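You operate a simulated robot arm through the tools that you are given. There is no shell and no other tool.

You are at the controls of a simulated two-armed robot. One attempt, no reset.

JOB
Tube the air gripper up and clamp the brass pin in it.
Fine: black plug out to the blue rail, orange tube end A in its outlet, B in GRIP; pin in, then vent shut and air on.

Only the result counts: the job must be done as asked and must still hold three seconds after the hand-in. Knocking over, shifting, dropping, spilling or breaking anything else fails it.

ROBOT AND FRAMES
Two 7-joint arms with fingered hands on one trunk that stands fixed in place. Base frame: the origin is at the foot of the trunk, x ahead of it, y to its left, z up. Readings come in m, degrees, newtons and seconds.
The left shoulder is at [0.07, 0.154, 1.322], the right one opposite. With the tool pointing down near the work surface each hand reaches from about 0.1 to 0.84 m from the base axis, measured 20 degrees to its own side. Payload 3.9 kg a hand.
Tool frame (each hand has its own): the origin (TCP) lies between the finger pads and is the grasp point; the fingertips stand 0.03 m ahead of it; z points along the fingers, y is the line along which they close. The gripper opens to 0.104 m; its body begins 0.035 m behind the TCP. The gripper is a hand of 4 fingers: y runs from the thumb to the fingers, the wrist lies at [-0.017, -0.104, -0.178] in the tool frame, and closing takes about 1.5 s.
Orientation is that of the tool frame in the base frame, as a unit quaternion [x, y, z, w]. With the fingers straight down and the wrist toward the robot, the tool's x, y and z point along [0, 1, 0], [1, 0, 0] and [0, 0, -1] of the base frame.

CONTROLS
- The arms move only by the tool arm_command. It takes "left_rows", "right_rows" or both (then of equal length, played together; a hand with none holds still); each is a list of rows, each a list of 6 numbers: the shift along the tool's x, y, z in m, then the turn, a rotation vector about the tool's x, y, z in degrees. In form: [[dx, dy, dz, rx, ry, rz], ...]. A call has 1 to 20 rows; each row shifts and turns the commanded pose from where the row before left it, along the tool's axes as they then stand. "left_gripper" and "right_gripper" are, for a hand that has rows, the finger opening in m, from 0 to 0.104, set as the call begins (left out, the last holds). Rows are played at 5 a second. More than 0.05 m and 8.6 degrees between two rows, or a gripper value outside its range, and nothing of the call is played. Where a pose cannot be reached the arm comes as near as it can. A force on the tool above 40 N (or 10 N above the force at the start of the call, whichever is more), or a blocked arm, ends the call early, and 0.2 s more pass. The fingers move at their own pace (about 0.072 m/s each) and stop on an object; they squeeze with about 32 N. The grip force told is the motor's: it shows also when the fingers shut on nothing. Time passes only in rows, and 0.2 s behind the last, so rows that do not move let the fingers close. It gives the time, the measured TCP pose, the force on the tool (base axes), the opening and the grip force at its end, in the units of the frame above (readings bear some noise), with the torque about the TCP (base axes, N m) and any sound that the robot's microphone picked up.
- Cameras (640 x 400 px; columns grow to the right, rows downward): "scene" is now at [0.1194, 0.0559, 1.5541]; the picture's right is [0.60, -0.80, 0.00], its down [-0.46, -0.35, -0.82] and it looks along [0.65, 0.49, -0.57] (base axes); focal length 262 px, centre (320, 200). "left" rides on the left gripper at [-0.066, -0.09, -0.126] in its tool frame; the picture's right is [-0.78, -0.30, 0.56], its down [0.57, -0.70, 0.42] and it looks along [0.26, 0.65, 0.71] (tool axes); focal length 275 px, centre (320, 200). "right" rides on the right gripper at [0.066, -0.09, -0.126] in its tool frame; the picture's right is [-0.78, 0.30, -0.56], its down [-0.57, -0.70, 0.43] and it looks along [-0.27, 0.65, 0.71] (tool axes); focal length 275 px, centre (320, 200). There is no depth. A picture from a camera that has moved, and an enlarged one, comes with that camera's place and axes in the base frame and with its lens.
- capture(camera): a new picture of that camera. It takes no simulated time.
- slide_trunk(by): slides the trunk up (or, below 0, down) by that many m; the arms and the scene camera ride with it, the base frame stays. It gives what a move gives, with no picture.
- finger_targets(index, middle, ring, thumb_bend, thumb_turn, hand): sets how far each is bent, from 0 (flat) to 1 (curled in); at 0.3 the hand is open as for a grip, at 0.7 the pads meet at the TCP. One left out holds its place. A second passes; each finger stops where it meets its share of the squeeze, and holds until it gets a number again. A gripper value or a shape takes the hand back. It gives what a move gives, with no picture; readings hold the bend of each and the force on the fingers (four entries, about 0 where the hand has none), thumb and palm. thumb_turn goes from beside the hand (0) to across from the fingers (1), as for a grip.
- grasp_type(shape, hand): the hand has 4 fingers and takes this shape, open, in about a second: jaw (thumb against the fingers, like two jaws); tri (thumb and two fingers); tip (a fingertip pinch); poke (one finger out to press); point (the index stretched); flat (the hand flat); cup (the hand cupped); fist (a fist). The gripper value then closes the fingers along that shape, each until it touches; the sizes above hold for jaw. It gives what a move gives, with no picture.
- head_to(pan, tilt): turns the head with the scene camera to pan (to the left, within 86 degrees either way) and tilt (down, from -29 to 69), counted from straight ahead of the robot. It gives what a move gives.
- zoom(camera, box): a new picture of the part [left, top, right, bottom] of that camera's present view, enlarged. It takes no simulated time.
- hand_in(): hands the job in; it is judged then, once.

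Places have to be worked out from the pictures, the camera data and where the tool is seen. Open the grippers and draw the arms clear of the work before you hand the job in, unless the task says otherwise.

The tools are called after "Request:" as a command line: name --argument value ..., lists and objects as JSON in quotes. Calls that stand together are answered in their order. arm_command: Moves the arms, as the interface text tells. Its arguments: {"type":"object","properties":{"left_rows":{"type":"array"},"left_gripper":{"type":"number"},"right_rows":{"type":"array"},"right_gripper":{"type":"number"}},"required":[]} The other tools are called the same way: slide_trunk (by) moves the trunk up or down; grasp_type (shape, hand) gives the hand a shape; finger_targets (index, middle, ring, thumb_bend, thumb_turn, hand) moves the fingers one by one; head_to (pan, tilt) turns the head that bears the scene camera; capture (camera) takes a picture; zoom (camera, box) takes an enlarged picture of a part of a camera's view; hand_in () hands the job in.

At the start:

```text
t: 0.0
left_eef_pos: [0.3783, 0.4737, 1.4053]
left_tool_rot: [0.707, 0.707, 0.0, 0.001]
left_ft_force: [-0.9, -0.3, 0.2]
left_torque: [-0.02, 0.0, -0.03]
left_finger_gap: 0.1034
left_grip_force: 0.0
left_shape: jaw
left_bend: [0.3, 0.3, 0.3, 0.3, 0.97]
left_finger forces: [0.0, 0.0, 0.1, 0.0, 0.0, 0.0]
right_eef_pos: [0.5477, 0.0998, 1.4178]
right_tool_rot: [0.706, 0.708, 0.0, -0.002]
right_ft_force: [0.6, -0.2, -0.5]
right_torque: [-0.01, 0.02, -0.01]
right_finger_gap: 0.1037
right_grip_force: 0.2
right_shape: jaw
right_bend: [0.3, 0.3, 0.3, 0.3, 0.97]
right_finger forces: [0.1, 0.1, 0.0, 0.1, 0.1, 0.0]
trunk travel left (down, up): [-0.775, 0.165]
head pan, tilt (commanded): [37.2, 35.0]
```

scene: 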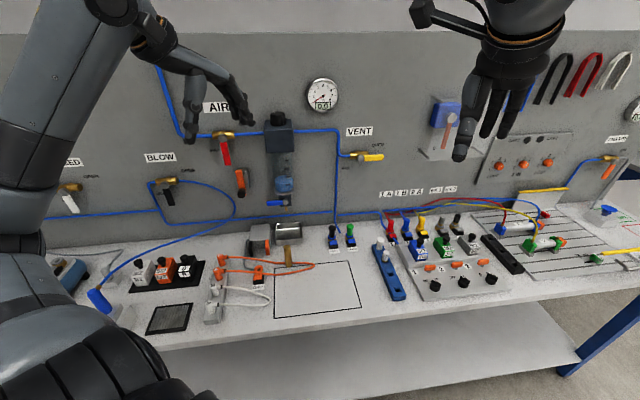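
right: 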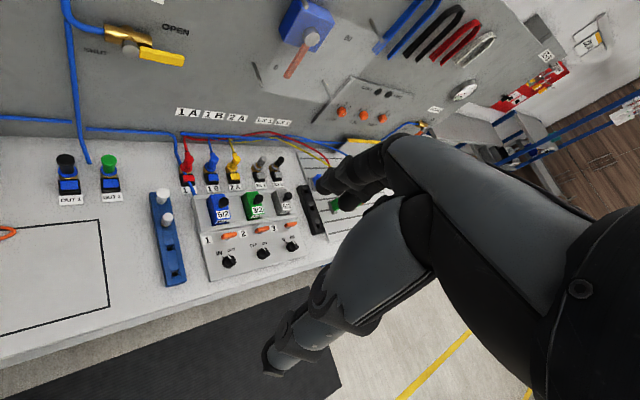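
left: 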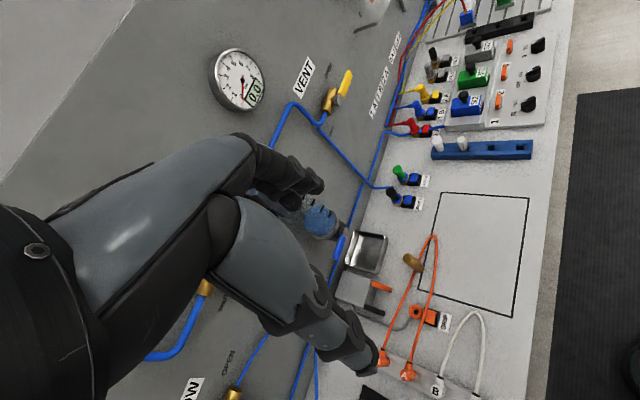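

I begin by looking closer at the bench from the head camera, to find the plugs, tube, gripper, pin and valves.

Request:
zoom --camera "scene" --box '[190, 210, 390, 335]'

Request:
zoom --camera "scene" --box '[140, 60, 400, 222]'

Request:
zoom --camera "scene" --box '[360, 180, 560, 305]'

Request:
zoom --camera "left" --box '[320, 200, 560, 400]'

```text
3.20 times, centred on (290, 272) of scene
camera zoom: at [0.1194, 0.0559, 1.5541], right [0.6, -0.8, 0.0], down [-0.46, -0.35, -0.82], along [0.65, 0.49, -0.57], focal length 837 px, centre (416, -32)
```

zoom: 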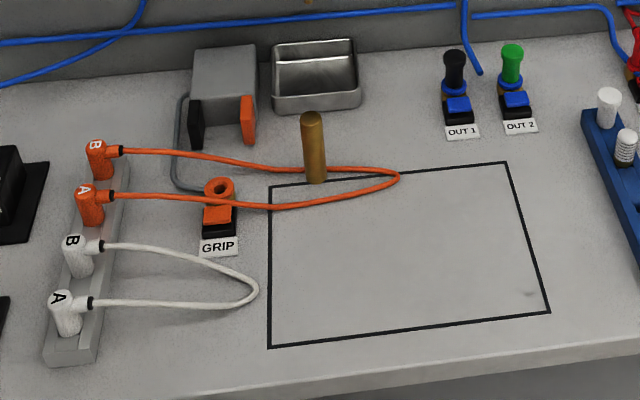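

```text
2.46 times, centred on (270, 141) of scene
camera zoom: at [0.1194, 0.0559, 1.5541], right [0.6, -0.8, 0.0], down [-0.46, -0.35, -0.82], along [0.65, 0.49, -0.57], focal length 644 px, centre (443, 345)
```

zoom: 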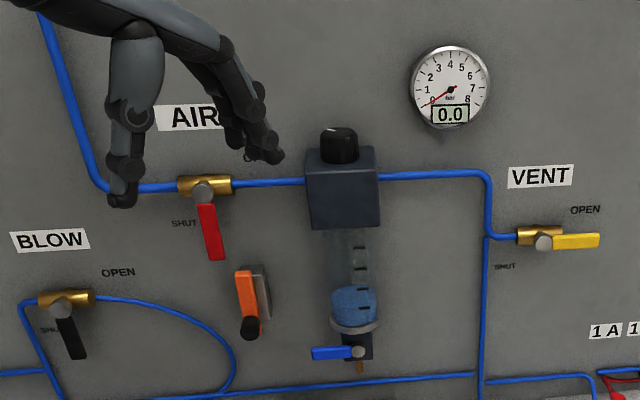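

```text
3.20 times, centred on (460, 242) of scene
camera zoom: at [0.1194, 0.0559, 1.5541], right [0.6, -0.8, 0.0], down [-0.46, -0.35, -0.82], along [0.65, 0.49, -0.57], focal length 837 px, centre (-128, 64)
```

zoom: 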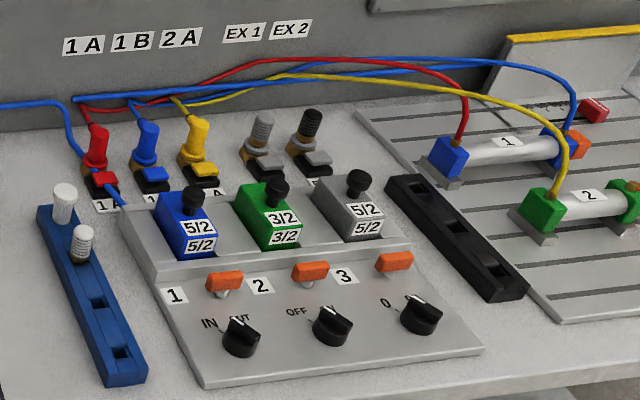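

```text
2.00 times, centred on (440, 300) of left
camera zoom: at [0.2891, 0.408, 1.5315], right [-0.3, -0.78, -0.56], down [-0.7, 0.57, -0.42], along [0.65, 0.26, -0.71], focal length 551 px, centre (80, 0)
```

zoom: 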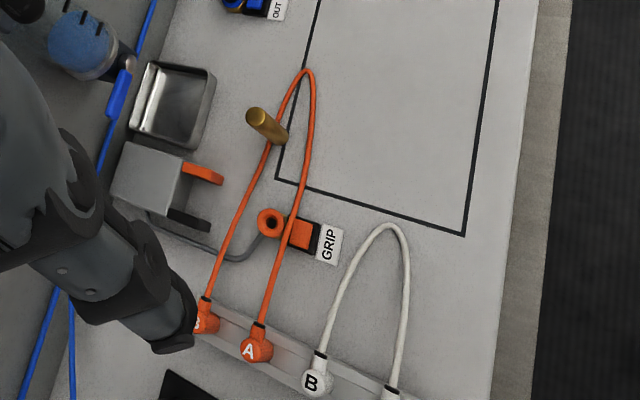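

The bench top triangulates to about z = 0.865, with the pin near (0.525, 0.495). I zoom tighter on the fittings, the air gripper and the rails.

Request:
zoom --camera "scene" --box '[315, 215, 371, 250]'

Request:
zoom --camera "scene" --box '[236, 215, 316, 265]'

Request:
zoom --camera "scene" --box '[200, 245, 280, 295]'

Request:
zoom --camera "scene" --box '[365, 230, 429, 305]'

Request:
zoom --camera "right" --box '[30, 140, 210, 290]'

Request:
zoom --camera "left" --box '[330, 130, 470, 220]'

```text
11.43 times, centred on (343, 232) of scene
camera zoom: at [0.1194, 0.0559, 1.5541], right [0.6, -0.8, 0.0], down [-0.46, -0.35, -0.82], along [0.65, 0.49, -0.57], focal length 2990 px, centre (57, -171)
```

zoom: 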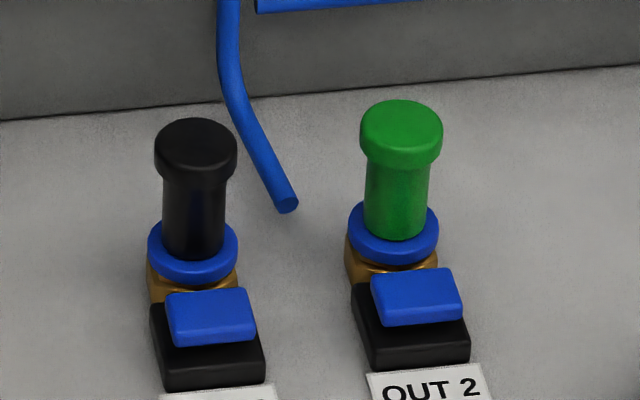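

```text
8.00 times, centred on (276, 240) of scene
camera zoom: at [0.1194, 0.0559, 1.5541], right [0.6, -0.8, 0.0], down [-0.46, -0.35, -0.82], along [0.65, 0.49, -0.57], focal length 2093 px, centre (672, -120)
```

zoom: 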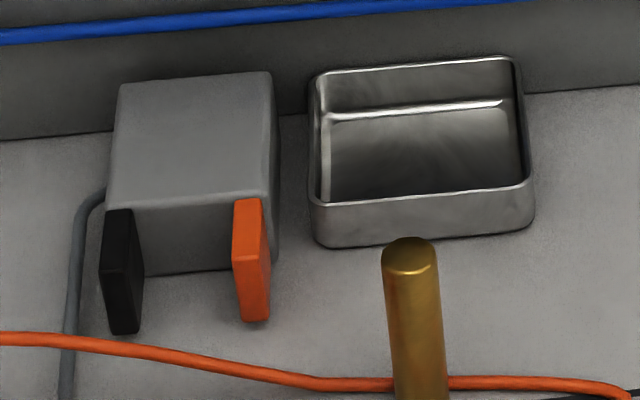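

```text
8.00 times, centred on (240, 270) of scene
camera zoom: at [0.1194, 0.0559, 1.5541], right [0.6, -0.8, 0.0], down [-0.46, -0.35, -0.82], along [0.65, 0.49, -0.57], focal length 2093 px, centre (960, -360)
```

zoom: 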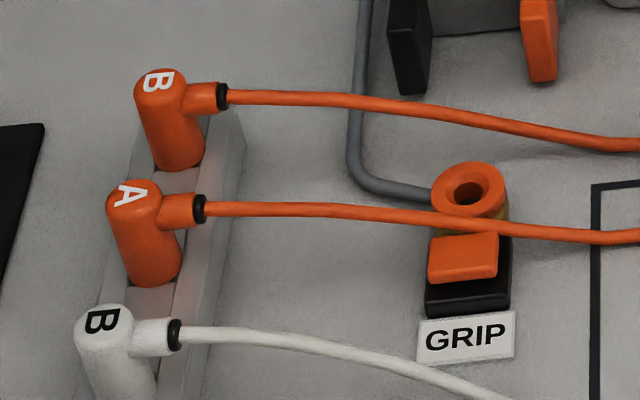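

```text
5.33 times, centred on (397, 268) of scene
camera zoom: at [0.1194, 0.0559, 1.5541], right [0.6, -0.8, 0.0], down [-0.46, -0.35, -0.82], along [0.65, 0.49, -0.57], focal length 1396 px, centre (-91, -160)
```

zoom: 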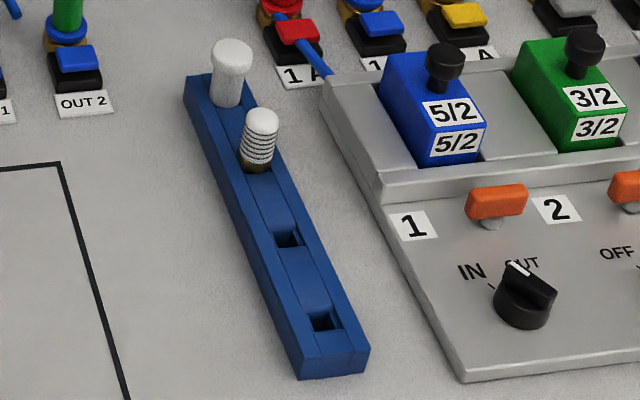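

```text
2.67 times, centred on (120, 215) of right
camera zoom: at [0.4575, 0.1642, 1.5443], right [0.3, -0.78, 0.56], down [-0.7, -0.57, -0.42], along [0.65, -0.26, -0.71], focal length 734 px, centre (853, 160)
```

zoom: 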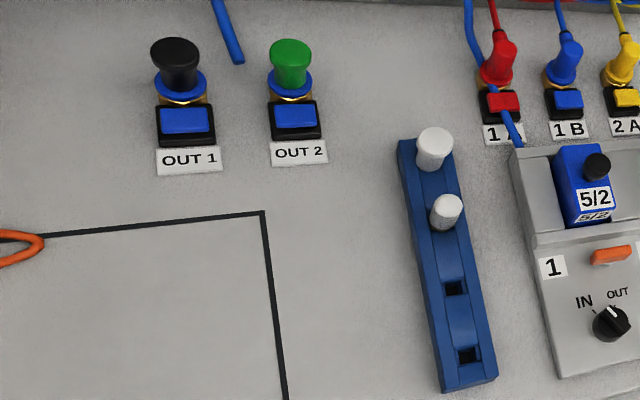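

```text
4.44 times, centred on (400, 175) of left
camera zoom: at [0.2891, 0.408, 1.5315], right [-0.3, -0.78, -0.56], down [-0.7, 0.57, -0.42], along [0.65, 0.26, -0.71], focal length 1224 px, centre (-36, 311)
```

zoom: 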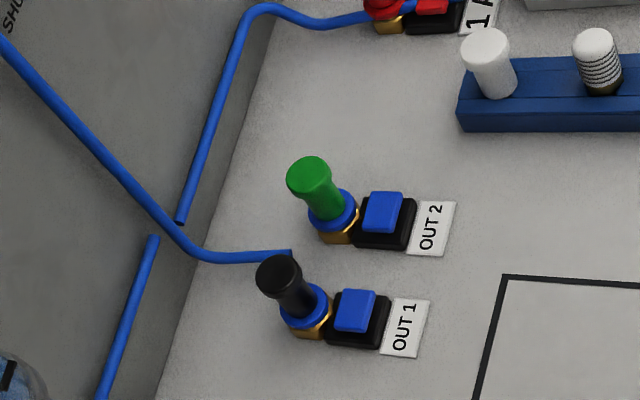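

The bench lies at 45° to my frame (outline corners fit a 0.25 x 0.18 m rectangle). Next I zoom on the AIR and VENT valves and the pin foot before sliding the trunk to get stereo heights.

Request:
zoom --camera "scene" --box '[200, 115, 264, 155]'

Request:
zoom --camera "scene" --box '[335, 130, 399, 170]'

Request:
zoom --camera "scene" --box '[268, 230, 324, 270]'

Request:
zoom --camera "left" --box '[330, 220, 460, 300]'

```text
10.00 times, centred on (232, 135) of scene
camera zoom: at [0.1194, 0.0559, 1.5541], right [0.6, -0.8, 0.0], down [-0.46, -0.35, -0.82], along [0.65, 0.49, -0.57], focal length 2616 px, centre (1200, 850)
```

zoom: 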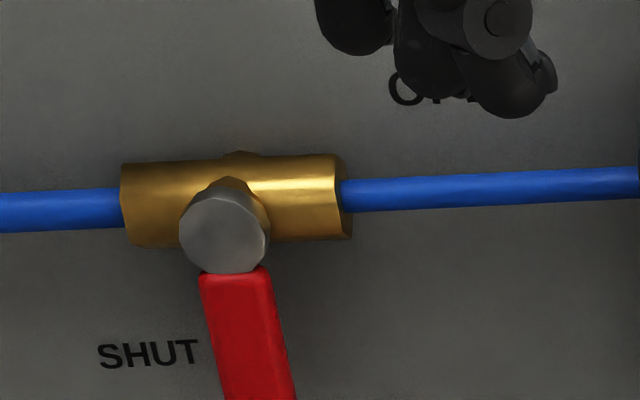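

```text
10.00 times, centred on (367, 150) of scene
camera zoom: at [0.1194, 0.0559, 1.5541], right [0.6, -0.8, 0.0], down [-0.46, -0.35, -0.82], along [0.65, 0.49, -0.57], focal length 2616 px, centre (-150, 700)
```

zoom: 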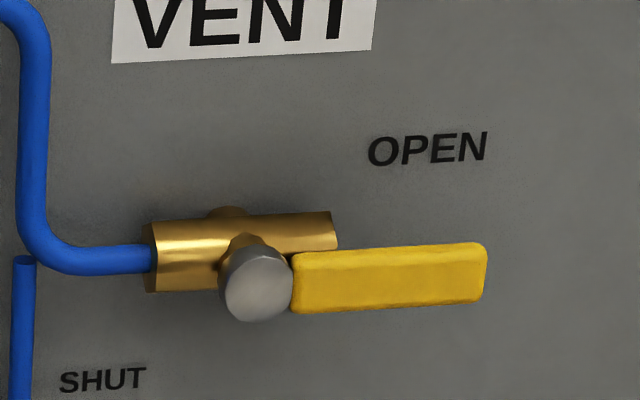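

```text
10.00 times, centred on (296, 250) of scene
camera zoom: at [0.1194, 0.0559, 1.5541], right [0.6, -0.8, 0.0], down [-0.46, -0.35, -0.82], along [0.65, 0.49, -0.57], focal length 2616 px, centre (560, -300)
```

zoom: 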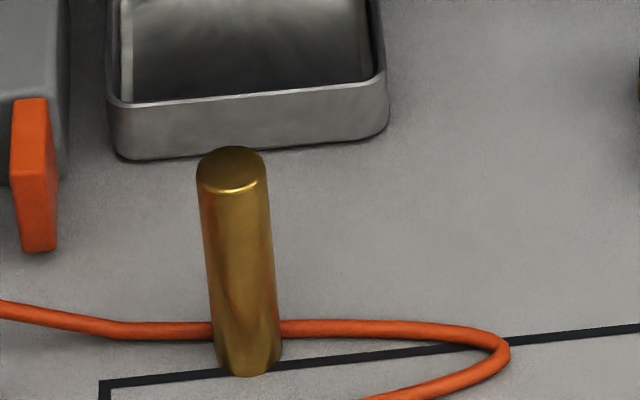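

```text
4.92 times, centred on (395, 260) of left
camera zoom: at [0.2891, 0.408, 1.5315], right [-0.3, -0.78, -0.56], down [-0.7, 0.57, -0.42], along [0.65, 0.26, -0.71], focal length 1355 px, centre (-49, -95)
```

zoom: 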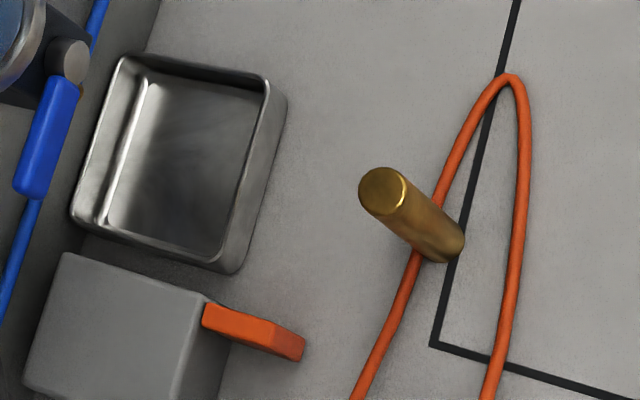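

For safe stereo I slide the trunk up 0.16 m (arms move away from the bench) and look at the same items again.

Request:
slide_trunk --by 0.16

Request:
zoom --camera "scene" --box '[200, 220, 400, 345]'

Request:
zoom --camera "scene" --box '[320, 240, 384, 280]'

Request:
zoom --camera "scene" --box '[240, 245, 320, 295]'

Request:
zoom --camera "scene" --box '[140, 90, 400, 252]'

```text
t: 1.8
left_eef_pos: [0.3786, 0.4731, 1.5651]
left_tool_rot: [0.707, 0.708, 0.001, 0.0]
left_ft_force: [0.6, 0.0, 0.3]
left_torque: [0.01, -0.02, -0.01]
left_finger_gap: 0.1034
left_grip_force: 0.0
left_shape: jaw
left_bend: [0.3, 0.3, 0.3, 0.3, 0.97]
left_finger forces: [0.0, 0.0, 0.1, 0.1, 0.0, 0.0]
right_eef_pos: [0.5483, 0.0993, 1.5787]
right_tool_rot: [0.706, 0.708, -0.001, -0.001]
right_ft_force: [0.0, 0.1, 0.5]
right_torque: [0.04, 0.04, -0.01]
right_finger_gap: 0.1036
right_grip_force: 0.1
right_shape: jaw
right_bend: [0.3, 0.3, 0.3, 0.3, 0.97]
right_finger forces: [0.0, 0.1, 0.0, 0.0, 0.0, 0.0]
trunk travel left (down, up): [-0.935, 0.005]
head pan, tilt (commanded): [37.2, 35.0]
```

```text
3.20 times, centred on (300, 282) of scene
camera zoom: at [0.1195, 0.0559, 1.7141], right [0.6, -0.8, 0.0], down [-0.46, -0.35, -0.82], along [0.65, 0.49, -0.57], focal length 837 px, centre (384, -64)
```

zoom: 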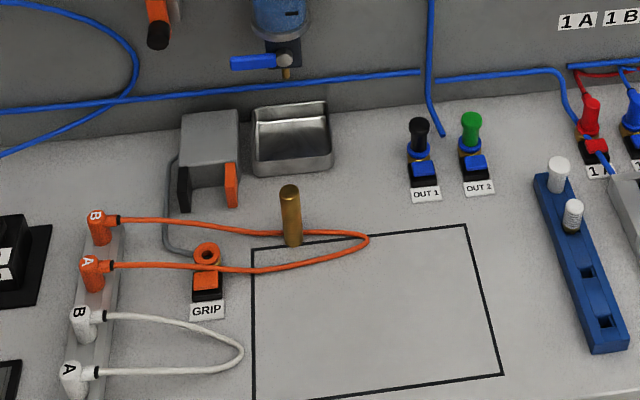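

```text
10.00 times, centred on (352, 260) of scene
camera zoom: at [0.1195, 0.0559, 1.7141], right [0.6, -0.8, 0.0], down [-0.46, -0.35, -0.82], along [0.65, 0.49, -0.57], focal length 2616 px, centre (0, -400)
```

zoom: 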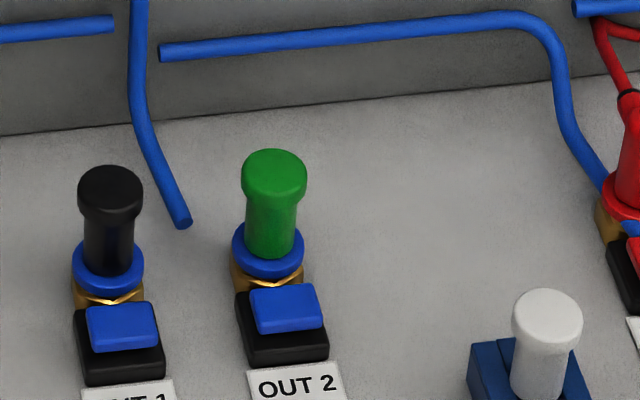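

```text
8.00 times, centred on (280, 270) of scene
camera zoom: at [0.1195, 0.0559, 1.7141], right [0.6, -0.8, 0.0], down [-0.46, -0.35, -0.82], along [0.65, 0.49, -0.57], focal length 2093 px, centre (640, -360)
```

zoom: 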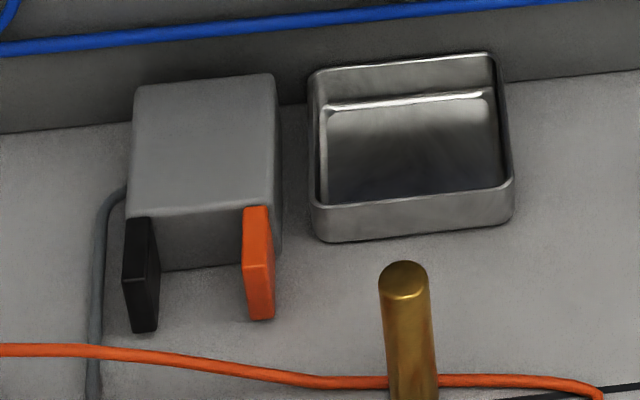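

```text
2.46 times, centred on (270, 171) of scene
camera zoom: at [0.1195, 0.0559, 1.7141], right [0.6, -0.8, 0.0], down [-0.46, -0.35, -0.82], along [0.65, 0.49, -0.57], focal length 644 px, centre (443, 271)
```

zoom: 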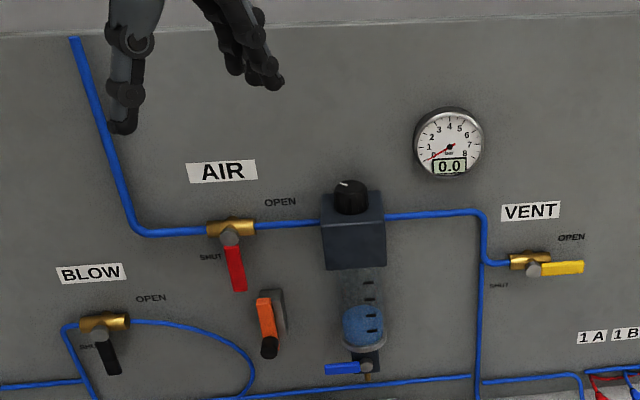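

Stereo puts the pin top near U=0.022, V≈0.72 (bench frame: U along wall to the right, V toward wall), z≈0.967; jaws' gap centre near U≈-0.077, V≈0.78-0.82, z 0.873-0.908. I bring the trunk back down, turn the left hand 45° so it faces the wall squarely, and hover it above the pin.

Request:
slide_trunk --by -0.16

Request:
arm_command --left_rows '[[0, 0, 0, 0, 0, -7.5], [0, 0, 0, 0, 0, -7.5], [0, 0, 0, 0, 0, -7.5], [0, 0, 0, 0, 0, -7.5], [0, 0, 0, 0, 0, -7.5], [0, 0, 0, 0, 0, -7.5], [-0.0112, 0.015, 0.036, 0, 0, 0], [-0.0112, 0.015, 0.036, 0, 0, 0], [-0.0112, 0.015, 0.036, 0, 0, 0], [-0.0112, 0.015, 0.036, 0, 0, 0], [-0.0112, 0.015, 0.036, 0, 0, 0], [-0.0112, 0.015, 0.036, 0, 0, 0], [-0.0112, 0.015, 0.036, 0, 0, 0], [-0.0112, 0.015, 0.036, 0, 0, 0], [0, 0, 0, 0, 0, 0], [0, 0, 0, 0, 0, 0]]'

Request:
capture --camera "left"

Request:
capture --camera "scene"

```text
t: 3.7
left_eef_pos: [0.3785, 0.4728, 1.405]
left_tool_rot: [0.707, 0.707, 0.0, 0.0]
left_ft_force: [0.4, 0.0, 0.1]
left_torque: [-0.02, -0.03, -0.01]
left_finger_gap: 0.1039
left_grip_force: 0.1
left_shape: jaw
left_bend: [0.3, 0.3, 0.3, 0.3, 0.97]
left_finger forces: [0.0, 0.1, 0.0, 0.0, 0.1, 0.1]
right_eef_pos: [0.5476, 0.0993, 1.419]
right_tool_rot: [0.707, 0.708, 0.0, -0.001]
right_ft_force: [0.0, -0.4, 0.0]
right_torque: [0.0, 0.01, 0.03]
right_finger_gap: 0.1035
right_grip_force: 0.1
right_shape: jaw
right_bend: [0.3, 0.3, 0.3, 0.3, 0.97]
right_finger forces: [0.0, 0.0, 0.0, 0.1, 0.0, 0.0]
trunk travel left (down, up): [-0.775, 0.165]
head pan, tilt (commanded): [37.2, 35.0]
```

```text
t: 7.1
left_eef_pos: [0.5263, 0.4981, 1.1182]
left_tool_rot: [0.382, 0.924, 0.001, 0.0]
left_ft_force: [0.3, 0.6, 0.0]
left_torque: [-0.02, 0.01, -0.02]
left_finger_gap: 0.1037
left_grip_force: 0.0
left_shape: jaw
left_bend: [0.3, 0.3, 0.3, 0.3, 0.97]
left_finger forces: [0.1, 0.0, 0.0, 0.0, 0.0, 0.0]
right_eef_pos: [0.5472, 0.0996, 1.4188]
right_tool_rot: [0.706, 0.708, 0.0, 0.0]
right_ft_force: [0.4, -1.3, -0.7]
right_torque: [-0.04, -0.02, 0.02]
right_finger_gap: 0.1034
right_grip_force: 0.0
right_shape: jaw
right_bend: [0.3, 0.3, 0.3, 0.3, 0.97]
right_finger forces: [0.0, 0.0, 0.1, 0.1, 0.2, 0.0]
trunk travel left (down, up): [-0.775, 0.165]
head pan, tilt (commanded): [37.2, 35.0]
```

```text
taken
camera left: at [0.509, 0.387, 1.2456], right [0.34, -0.76, -0.56], down [-0.9, -0.09, -0.42], along [0.27, 0.65, -0.71], focal length 275 px, centre (320, 200)
```

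left: 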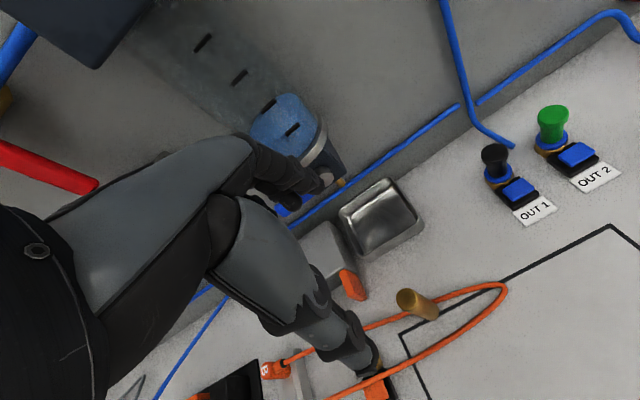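

```text
taken
camera scene: at [0.119, 0.0556, 1.5542], right [0.6, -0.8, 0.0], down [-0.46, -0.35, -0.82], along [0.65, 0.49, -0.57], focal length 262 px, centre (320, 200)
```

scene: 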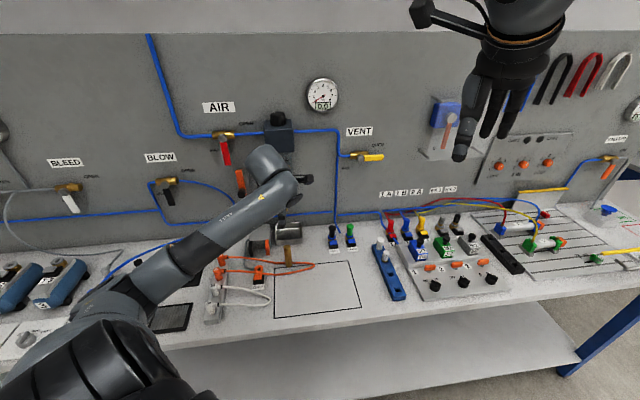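

The pin appears about 5 mm right of and 7 mm nearer than the tool axis. I correct that and come down to z≈1.04, still clear above its top, then look again.

Request:
arm_command --left_rows '[[-0.003, -0.0035, 0.0, 0, 0, 0], [-0.002, -0.0035, 0.039, 0, 0, 0], [0, 0, 0.039, 0, 0, 0], [0, 0, 0, 0, 0, 0], [0, 0, 0, 0, 0, 0]]'

Request:
zoom --camera "left" --box '[280, 180, 480, 380]'

Request:
zoom --camera "scene" --box '[230, 140, 350, 280]'

```text
t: 8.3
left_eef_pos: [0.5264, 0.4857, 1.0421]
left_tool_rot: [0.383, 0.924, 0.001, 0.0]
left_ft_force: [0.5, 0.2, 0.5]
left_torque: [-0.03, 0.03, -0.02]
left_finger_gap: 0.1038
left_grip_force: 0.0
left_shape: jaw
left_bend: [0.3, 0.3, 0.3, 0.3, 0.97]
left_finger forces: [0.0, 0.1, 0.0, 0.1, 0.1, 0.0]
right_eef_pos: [0.5468, 0.0992, 1.4183]
right_tool_rot: [0.706, 0.708, 0.0, 0.001]
right_ft_force: [0.3, 0.5, 0.2]
right_torque: [0.0, 0.01, -0.01]
right_finger_gap: 0.104
right_grip_force: 0.1
right_shape: jaw
right_bend: [0.3, 0.3, 0.3, 0.3, 0.97]
right_finger forces: [0.0, 0.0, 0.0, 0.0, 0.0, 0.1]
trunk travel left (down, up): [-0.775, 0.165]
head pan, tilt (commanded): [37.2, 35.0]
```

```text
2.00 times, centred on (380, 280) of left
camera zoom: at [0.5094, 0.3764, 1.1675], right [0.34, -0.76, -0.56], down [-0.9, -0.09, -0.42], along [0.27, 0.65, -0.71], focal length 551 px, centre (200, 40)
```

zoom: 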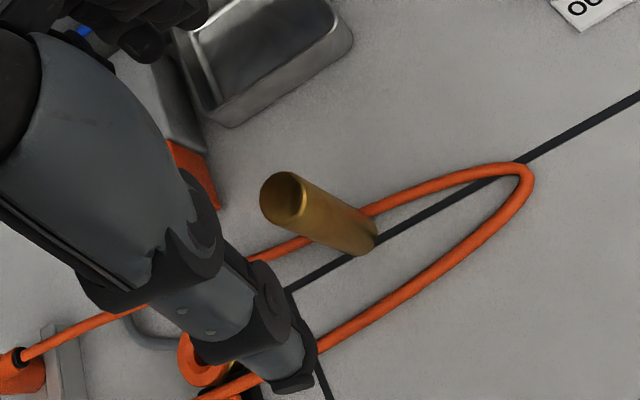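

```text
2.86 times, centred on (290, 210) of scene
camera zoom: at [0.1192, 0.0557, 1.5541], right [0.6, -0.8, 0.0], down [-0.46, -0.35, -0.82], along [0.65, 0.49, -0.57], focal length 748 px, centre (406, 171)
```

zoom: 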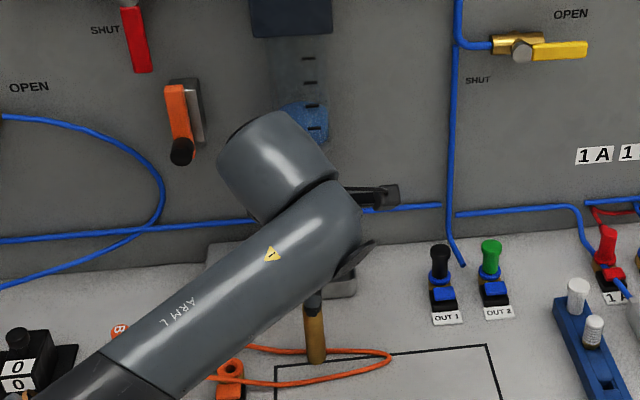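

The pin sits within 2–3 mm of the tool axis. I lower to z≈0.945 so the pads surround its top 5 cm, then close on it.

Request:
arm_command --left_rows '[[0.001, 0, 0.03, 0, 0, 0], [0.001, 0, 0.035, 0, 0, 0], [0, 0, 0.032, 0, 0, 0], [0, 0, 0, 0, 0, 0]]'

Request:
zoom --camera "left" --box '[220, 150, 480, 350]'

```text
t: 9.3
left_eef_pos: [0.5265, 0.4875, 0.9446]
left_tool_rot: [0.382, 0.924, 0.0, 0.0]
left_ft_force: [0.0, 0.1, -0.7]
left_torque: [-0.01, 0.02, 0.02]
left_finger_gap: 0.1037
left_grip_force: 0.0
left_shape: jaw
left_bend: [0.3, 0.3, 0.3, 0.3, 0.97]
left_finger forces: [0.1, 0.0, 0.1, 0.0, 0.0, 0.0]
right_eef_pos: [0.5479, 0.0987, 1.4188]
right_tool_rot: [0.706, 0.708, 0.0, 0.001]
right_ft_force: [0.5, 0.0, -0.4]
right_torque: [0.0, -0.02, -0.02]
right_finger_gap: 0.1037
right_grip_force: 0.0
right_shape: jaw
right_bend: [0.3, 0.3, 0.3, 0.3, 0.97]
right_finger forces: [0.0, 0.1, 0.1, 0.1, 0.1, 0.1]
trunk travel left (down, up): [-0.775, 0.165]
head pan, tilt (commanded): [37.2, 35.0]
```

```text
2.00 times, centred on (350, 250) of left
camera zoom: at [0.5088, 0.3776, 1.0708], right [0.34, -0.76, -0.56], down [-0.9, -0.09, -0.42], along [0.27, 0.65, -0.71], focal length 551 px, centre (260, 100)
```

zoom: 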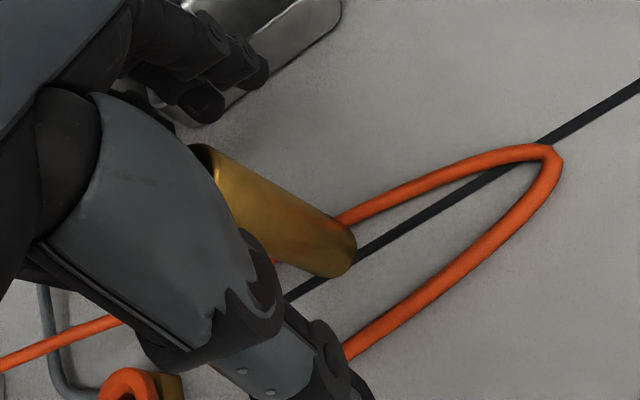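

The pin stands between thumb and fingers with clearance; now I close the left hand on it.

Request:
arm_command --left_rows '[[0, 0, 0, 0, 0, 0], [0, 0, 0, 0, 0, 0], [0, 0, 0, 0, 0, 0], [0, 0, 0, 0, 0, 0], [0, 0, 0, 0, 0, 0], [0, 0, 0, 0, 0, 0], [0, 0, 0, 0, 0, 0], [0, 0, 0, 0, 0, 0]]' --left_gripper 0.0

Request:
zoom --camera "left" --box '[220, 150, 480, 350]'

Request:
zoom --camera "scene" --box '[230, 170, 350, 290]'

```text
t: 11.1
left_eef_pos: [0.5251, 0.488, 0.9451]
left_tool_rot: [0.383, 0.924, 0.0, -0.001]
left_ft_force: [0.1, -0.6, 0.5]
left_torque: [-0.01, -0.01, 0.01]
left_finger_gap: 0.0134
left_grip_force: 31.9
left_shape: jaw
left_bend: [0.72, 0.61, 0.7, 0.75, 1.0]
left_finger forces: [16.1, 12.2, 0.0, 0.0, 26.1, 0.0]
right_eef_pos: [0.5475, 0.0991, 1.4197]
right_tool_rot: [0.706, 0.708, -0.001, 0.0]
right_ft_force: [0.8, 0.8, 0.0]
right_torque: [-0.03, -0.03, 0.01]
right_finger_gap: 0.1037
right_grip_force: 0.2
right_shape: jaw
right_bend: [0.3, 0.3, 0.3, 0.3, 0.97]
right_finger forces: [0.0, 0.1, 0.1, 0.0, 0.0, 0.0]
trunk travel left (down, up): [-0.775, 0.165]
head pan, tilt (commanded): [37.2, 35.0]
```

```text
2.00 times, centred on (350, 250) of left
camera zoom: at [0.5089, 0.3777, 1.0711], right [0.34, -0.76, -0.56], down [-0.9, -0.09, -0.42], along [0.27, 0.65, -0.71], focal length 551 px, centre (260, 100)
```

zoom: 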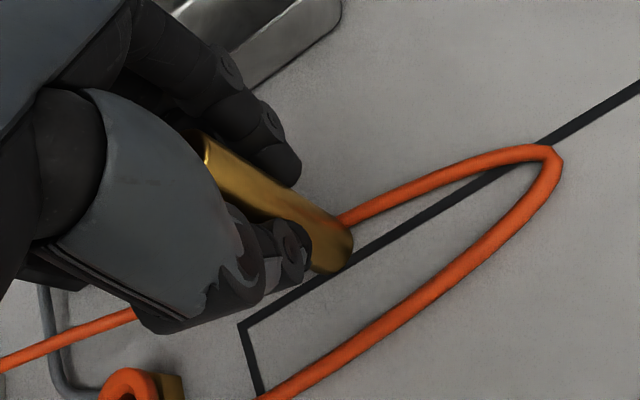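

```text
3.33 times, centred on (290, 230) of scene
camera zoom: at [0.1195, 0.0558, 1.5541], right [0.6, -0.8, 0.0], down [-0.46, -0.35, -0.82], along [0.65, 0.49, -0.57], focal length 872 px, centre (420, 100)
```

zoom: 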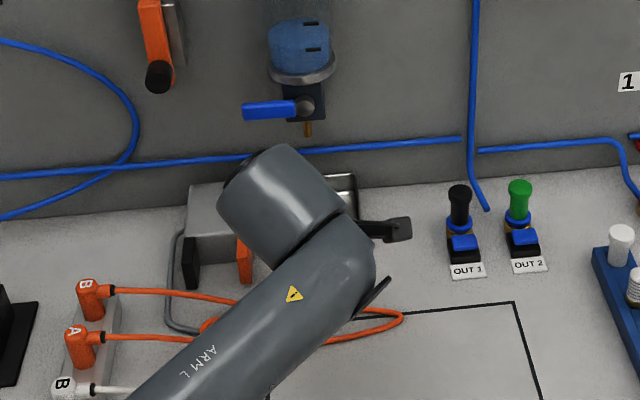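

Index, middle and thumb hold the pin (about 26 N). I lift it straight up 0.11 m out of the tube loop and check it.

Request:
arm_command --left_rows '[[0, 0, -0.01, 0, 0, 0], [0, 0, -0.02, 0, 0, 0], [0, 0, -0.03, 0, 0, 0], [0, 0, -0.03, 0, 0, 0], [0, 0, -0.02, 0, 0, 0], [0, 0, 0, 0, 0, 0]]'

Request:
capture --camera "left"

Request:
zoom --camera "scene" --box '[230, 150, 370, 290]'

Request:
zoom --camera "right" --box '[0, 60, 240, 300]'

```text
t: 12.5
left_eef_pos: [0.5216, 0.4867, 1.0539]
left_tool_rot: [0.382, 0.924, -0.001, 0.0]
left_ft_force: [0.5, -0.5, -1.2]
left_torque: [0.05, 0.0, 0.02]
left_finger_gap: 0.0135
left_grip_force: 32.1
left_shape: jaw
left_bend: [0.72, 0.61, 0.7, 0.75, 1.0]
left_finger forces: [16.2, 12.4, 0.0, 0.0, 26.0, 0.0]
right_eef_pos: [0.5482, 0.0996, 1.4194]
right_tool_rot: [0.706, 0.708, -0.001, 0.0]
right_ft_force: [0.1, 0.4, 0.2]
right_torque: [-0.02, -0.01, 0.0]
right_finger_gap: 0.1035
right_grip_force: 0.0
right_shape: jaw
right_bend: [0.3, 0.3, 0.3, 0.3, 0.97]
right_finger forces: [0.1, 0.0, 0.1, 0.0, 0.0, 0.0]
trunk travel left (down, up): [-0.775, 0.165]
head pan, tilt (commanded): [37.2, 35.0]
```

```text
taken
camera left: at [0.5057, 0.3777, 1.1807], right [0.34, -0.76, -0.56], down [-0.9, -0.09, -0.42], along [0.27, 0.65, -0.71], focal length 275 px, centre (320, 200)
```

left: 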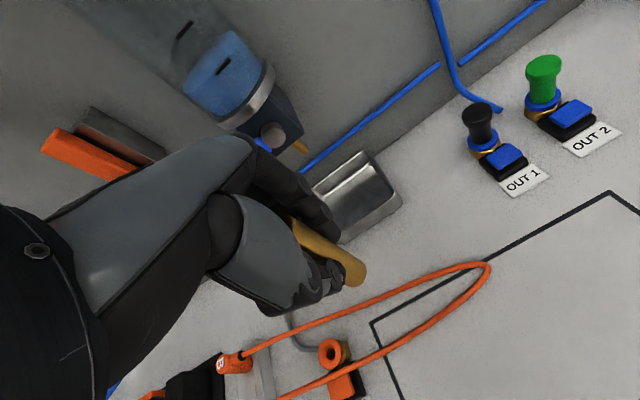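

```text
2.86 times, centred on (300, 220) of scene
camera zoom: at [0.1196, 0.056, 1.5541], right [0.6, -0.8, 0.0], down [-0.46, -0.35, -0.82], along [0.65, 0.49, -0.57], focal length 748 px, centre (377, 143)
```

zoom: 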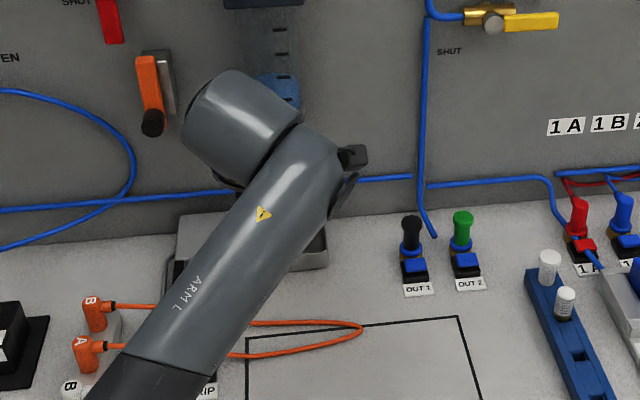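

```text
1.67 times, centred on (120, 180) of right
camera zoom: at [0.4577, 0.1644, 1.5442], right [0.3, -0.78, 0.56], down [-0.7, -0.57, -0.42], along [0.65, -0.26, -0.71], focal length 459 px, centre (653, 233)
```

zoom: 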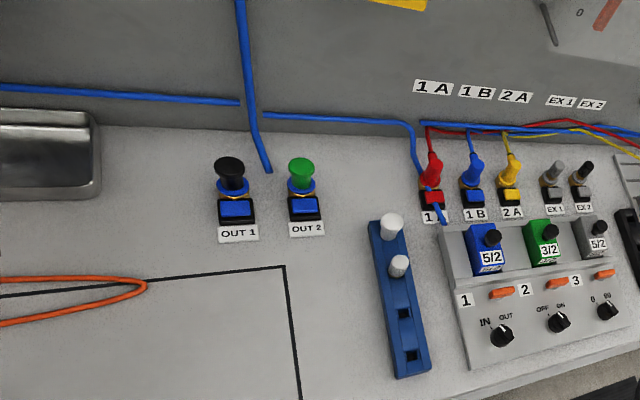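

The pin came up cleanly and hangs unchanged in the grip. I carry it over to the air gripper (gap centre judged at U≈-0.0765, V≈0.798), stopping with the pin foot a couple of cm above the jaws.

Request:
arm_command --left_rows '[[0.02, 0.017, 0, 0, 0, 0], [0.02, 0.017, 0, 0, 0, 0], [0.02, 0.017, 0, 0, 0, 0], [0.02, 0.017, 0, 0, 0, 0], [0.0212, 0.017, 0, 0, 0, 0], [0, 0, 0.02, 0, 0, 0], [0, 0, 0.018, 0, 0, 0], [0, 0, 0, 0, 0, 0]]'

Request:
capture --camera "left"

Request:
zoom --camera "left" --box '[260, 180, 460, 320]'

Request:
zoom --camera "scene" --box '[210, 150, 350, 290]'

```text
t: 13.7
left_eef_pos: [0.5133, 0.6035, 1.0523]
left_tool_rot: [0.387, 0.922, -0.006, -0.001]
left_ft_force: [-16.9, -20.9, 5.9]
left_torque: [1.09, -0.56, 0.72]
left_finger_gap: 0.0134
left_grip_force: 32.4
left_shape: jaw
left_bend: [0.72, 0.61, 0.7, 0.75, 1.0]
left_finger forces: [16.7, 12.7, 26.3, 0.0, 26.5, 0.1]
right_eef_pos: [0.5449, 0.0951, 1.4196]
right_tool_rot: [0.707, 0.707, 0.002, 0.0]
right_ft_force: [0.4, 0.1, -0.3]
right_torque: [0.0, -0.01, -0.02]
right_finger_gap: 0.1036
right_grip_force: 0.0
right_shape: jaw
right_bend: [0.3, 0.3, 0.3, 0.3, 0.97]
right_finger forces: [0.0, 0.1, 0.0, 0.1, 0.0, 0.0]
trunk travel left (down, up): [-0.775, 0.165]
head pan, tilt (commanded): [37.2, 35.0]
stopped in row 6 (left hand): the force on the tool passed its limit at 52 N (the readings are from after the stop); the commanded pose is now the measured one
```

```text
taken
camera left: at [0.4964, 0.4951, 1.1806], right [0.33, -0.77, -0.55], down [-0.9, -0.09, -0.42], along [0.27, 0.64, -0.72], focal length 275 px, centre (320, 200)
```

left: 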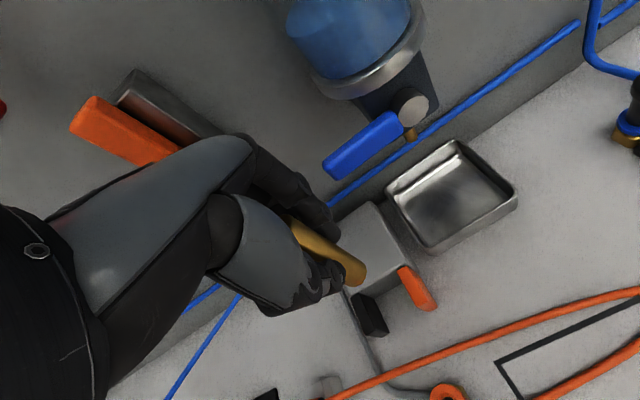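

```text
2.86 times, centred on (360, 250) of left
camera zoom: at [0.4964, 0.4951, 1.1806], right [0.33, -0.77, -0.55], down [-0.9, -0.09, -0.42], along [0.27, 0.64, -0.72], focal length 786 px, centre (206, 57)
```

zoom: 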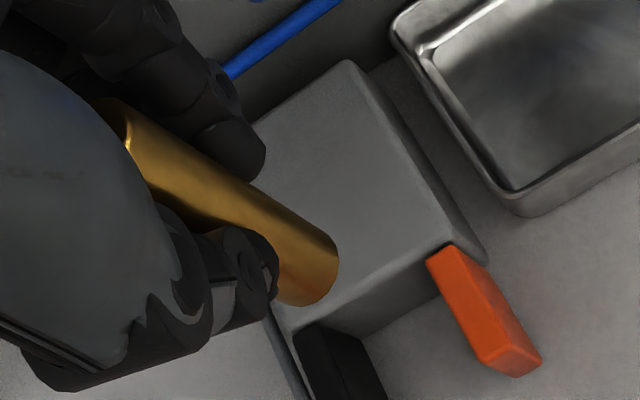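

```text
2.86 times, centred on (280, 220) of scene
camera zoom: at [0.1159, 0.0502, 1.5547], right [0.6, -0.8, 0.0], down [-0.46, -0.34, -0.82], along [0.65, 0.5, -0.57], focal length 748 px, centre (434, 143)
```

zoom: 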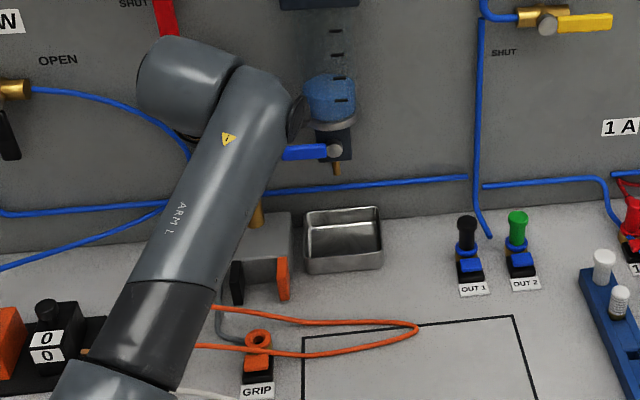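

The ring finger's back met something on the wall side, most likely the orange-handled lever above the air gripper. I back off from the wall right away and look at that lever.

Request:
arm_command --left_rows '[[0, -0.02, 0, 0, 0, 0], [0, -0.03, 0, 0, 0, 0], [0, -0.02, 0, 0, 0, 0], [0, 0, 0, 0, 0, 0]]'

Request:
capture --camera "left"

Request:
capture --camera "scene"

Request:
zoom --camera "scene" --box '[190, 110, 350, 230]'

```text
t: 14.7
left_eef_pos: [0.4663, 0.5608, 1.0505]
left_tool_rot: [0.386, 0.922, -0.007, -0.002]
left_ft_force: [0.2, 0.9, -1.0]
left_torque: [-0.01, -0.01, 0.04]
left_finger_gap: 0.0131
left_grip_force: 32.0
left_shape: jaw
left_bend: [0.72, 0.61, 0.71, 0.75, 1.0]
left_finger forces: [16.8, 12.8, 0.1, 0.0, 26.3, 0.0]
right_eef_pos: [0.5487, 0.1021, 1.4172]
right_tool_rot: [0.707, 0.708, -0.001, 0.0]
right_ft_force: [-0.1, 0.0, -0.6]
right_torque: [0.02, 0.0, -0.02]
right_finger_gap: 0.1036
right_grip_force: 0.1
right_shape: jaw
right_bend: [0.3, 0.3, 0.3, 0.3, 0.97]
right_finger forces: [0.0, 0.0, 0.1, 0.0, 0.1, 0.1]
trunk travel left (down, up): [-0.775, 0.165]
head pan, tilt (commanded): [37.2, 35.0]
```

```text
taken
camera left: at [0.4501, 0.453, 1.1793], right [0.33, -0.77, -0.55], down [-0.9, -0.09, -0.42], along [0.27, 0.63, -0.72], focal length 275 px, centre (320, 200)
```

left: 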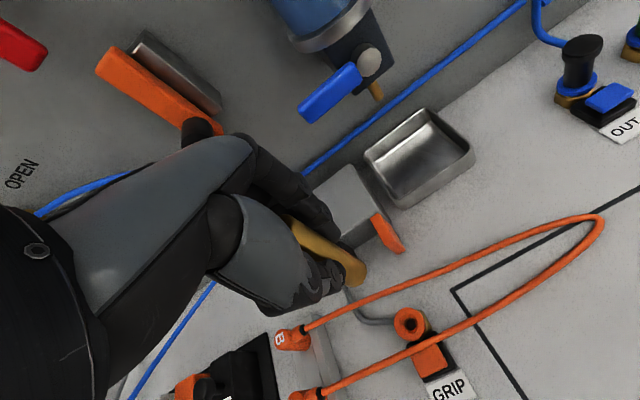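

```text
taken
camera scene: at [0.1209, 0.0575, 1.5539], right [0.6, -0.8, 0.0], down [-0.46, -0.35, -0.82], along [0.65, 0.49, -0.58], focal length 262 px, centre (320, 200)
```

scene: 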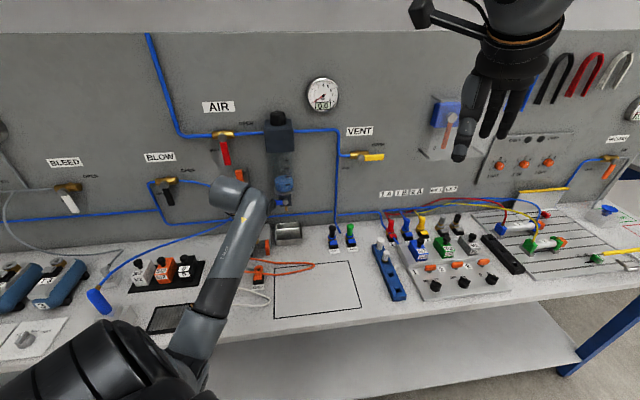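

```text
3.33 times, centred on (270, 170) of scene
camera zoom: at [0.1209, 0.0575, 1.5539], right [0.6, -0.8, 0.0], down [-0.46, -0.35, -0.82], along [0.65, 0.49, -0.58], focal length 872 px, centre (487, 300)
```

zoom: 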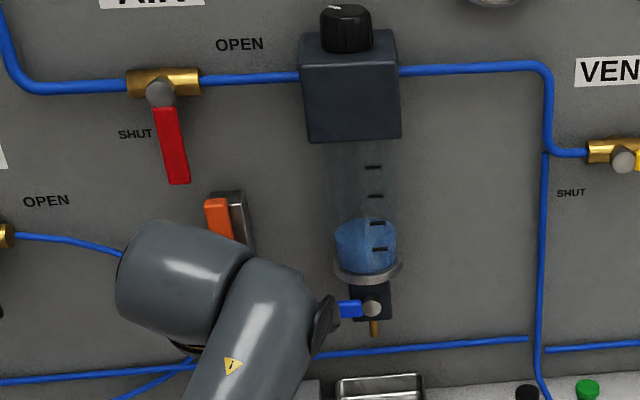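

The lever seems unmoved, and the grip is unchanged. The wall parts sit at z≥1.06, so I level the hand again, come down to TCP z≈0.998 in front of the jaws, and will advance lower, below those parts.

Request:
arm_command --left_rows '[[0, 0, 0, -0.8, 0.1, -0.4], [0.003, 0.005, 0.02, 0, 0, 0], [0.003, 0.009, 0.02, 0, 0, 0], [0, 0, 0.012, 0, 0, 0], [0, 0, 0, 0, 0, 0]]'

Request:
zoom --camera "left" --box '[230, 120, 470, 320]'

Request:
zoom --camera "scene" --box '[210, 130, 340, 280]'

```text
t: 15.9
left_eef_pos: [0.4734, 0.5731, 0.9966]
left_tool_rot: [0.383, 0.924, 0.0, 0.002]
left_ft_force: [0.0, 0.2, -1.1]
left_torque: [-0.01, 0.0, -0.02]
left_finger_gap: 0.0133
left_grip_force: 32.2
left_shape: jaw
left_bend: [0.72, 0.61, 0.71, 0.75, 1.0]
left_finger forces: [16.8, 12.9, 0.0, 0.0, 26.2, 0.0]
right_eef_pos: [0.5471, 0.1003, 1.419]
right_tool_rot: [0.706, 0.708, 0.0, 0.0]
right_ft_force: [0.2, -0.2, 0.9]
right_torque: [0.01, 0.01, 0.0]
right_finger_gap: 0.1036
right_grip_force: 0.1
right_shape: jaw
right_bend: [0.3, 0.3, 0.3, 0.3, 0.97]
right_finger forces: [0.1, 0.0, 0.0, 0.0, 0.0, 0.1]
trunk travel left (down, up): [-0.775, 0.165]
head pan, tilt (commanded): [37.2, 35.0]
```

```text
2.00 times, centred on (350, 220) of left
camera zoom: at [0.4557, 0.4631, 1.1246], right [0.34, -0.76, -0.56], down [-0.9, -0.09, -0.43], along [0.27, 0.65, -0.71], focal length 551 px, centre (260, 160)
```

zoom: 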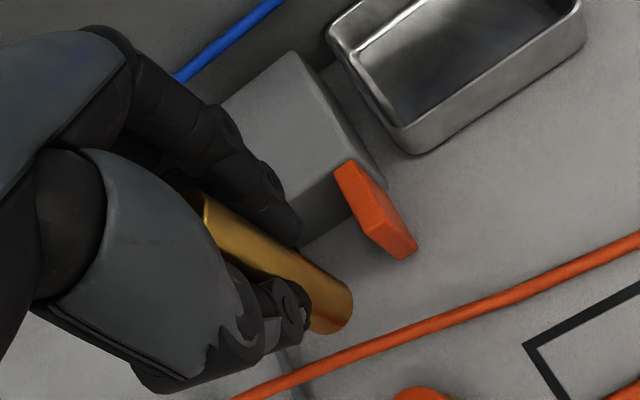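

```text
2.67 times, centred on (275, 205) of scene
camera zoom: at [0.1196, 0.0561, 1.5541], right [0.6, -0.8, 0.0], down [-0.46, -0.35, -0.82], along [0.65, 0.49, -0.57], focal length 698 px, centre (440, 187)
```

zoom: 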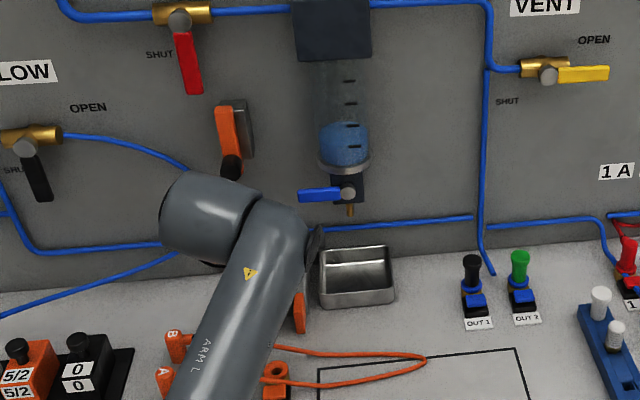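

The pin foot is at about U=-0.077, V=0.749, roughly 9 mm above the jaw tops; the jaw gap runs U -0.095…-0.050. I advance toward the wall in small steps, watching the force.

Request:
arm_command --left_rows '[[-0.001, 0.006, 0, 0, 0, 0], [-0.001, 0.006, 0, 0, 0, 0], [-0.001, 0.006, 0, 0, 0, 0], [0, 0.005, 0, 0, 0, 0]]'

```text
t: 16.9
left_eef_pos: [0.4889, 0.5886, 0.9982]
left_tool_rot: [0.383, 0.924, 0.0, 0.001]
left_ft_force: [0.1, 0.0, -1.0]
left_torque: [0.01, 0.0, 0.01]
left_finger_gap: 0.0131
left_grip_force: 32.0
left_shape: jaw
left_bend: [0.72, 0.61, 0.71, 0.75, 1.0]
left_finger forces: [16.8, 13.0, 0.0, 0.1, 26.2, 0.0]
right_eef_pos: [0.5475, 0.0997, 1.4183]
right_tool_rot: [0.706, 0.708, 0.0, -0.001]
right_ft_force: [0.4, -0.6, -0.4]
right_torque: [0.0, 0.0, 0.02]
right_finger_gap: 0.1036
right_grip_force: 0.2
right_shape: jaw
right_bend: [0.3, 0.3, 0.3, 0.3, 0.97]
right_finger forces: [0.1, 0.0, 0.1, 0.0, 0.0, 0.0]
trunk travel left (down, up): [-0.775, 0.165]
head pan, tilt (commanded): [37.2, 35.0]
```

No contact so far (TCP V=0.762). I advance the remaining 2.3 cm the same way and look.

Request:
arm_command --left_rows '[[0, 0.006, 0, 0, 0, 0], [0, 0.006, 0, 0, 0, 0], [0, 0.006, 0, 0, 0, 0], [0, 0.005, 0, 0, 0, 0], [0, 0, 0, 0, 0, 0]]'

Request:
zoom --camera "left" --box '[250, 180, 450, 320]'

Request:
zoom --camera "scene" --box '[220, 150, 320, 270]'

```text
t: 18.1
left_eef_pos: [0.5064, 0.6059, 0.9994]
left_tool_rot: [0.383, 0.924, -0.001, 0.001]
left_ft_force: [-0.2, -0.8, -1.2]
left_torque: [0.02, -0.02, -0.03]
left_finger_gap: 0.013
left_grip_force: 31.8
left_shape: jaw
left_bend: [0.72, 0.61, 0.71, 0.75, 1.0]
left_finger forces: [16.6, 13.0, 0.0, 0.0, 26.2, 0.1]
right_eef_pos: [0.5478, 0.0992, 1.4181]
right_tool_rot: [0.706, 0.708, 0.0, 0.0]
right_ft_force: [-0.1, 0.5, 0.3]
right_torque: [0.04, 0.01, 0.0]
right_finger_gap: 0.1035
right_grip_force: 0.1
right_shape: jaw
right_bend: [0.3, 0.3, 0.3, 0.3, 0.97]
right_finger forces: [0.0, 0.0, 0.0, 0.0, 0.1, 0.1]
trunk travel left (down, up): [-0.775, 0.165]
head pan, tilt (commanded): [37.2, 35.0]
```

```text
2.86 times, centred on (350, 250) of left
camera zoom: at [0.4895, 0.4942, 1.1247], right [0.34, -0.76, -0.56], down [-0.9, -0.09, -0.43], along [0.27, 0.65, -0.71], focal length 786 px, centre (234, 57)
```

zoom: 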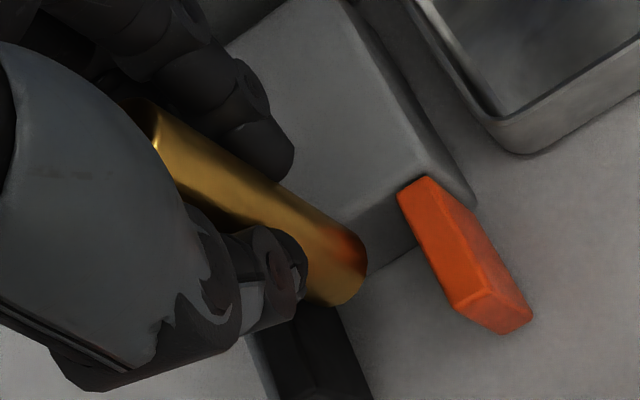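

```text
3.33 times, centred on (270, 210) of scene
camera zoom: at [0.1196, 0.056, 1.5541], right [0.6, -0.8, 0.0], down [-0.46, -0.35, -0.82], along [0.65, 0.49, -0.57], focal length 872 px, centre (487, 167)
```

zoom: 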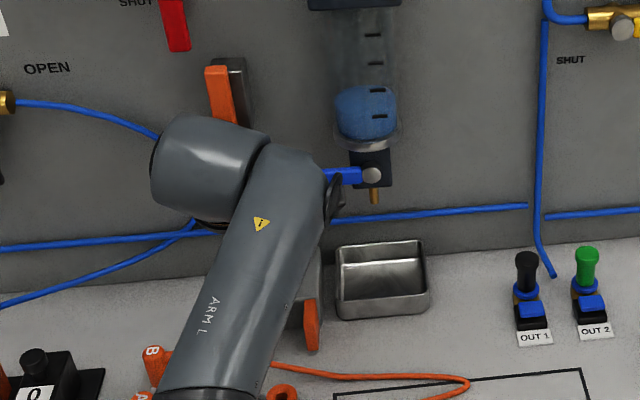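

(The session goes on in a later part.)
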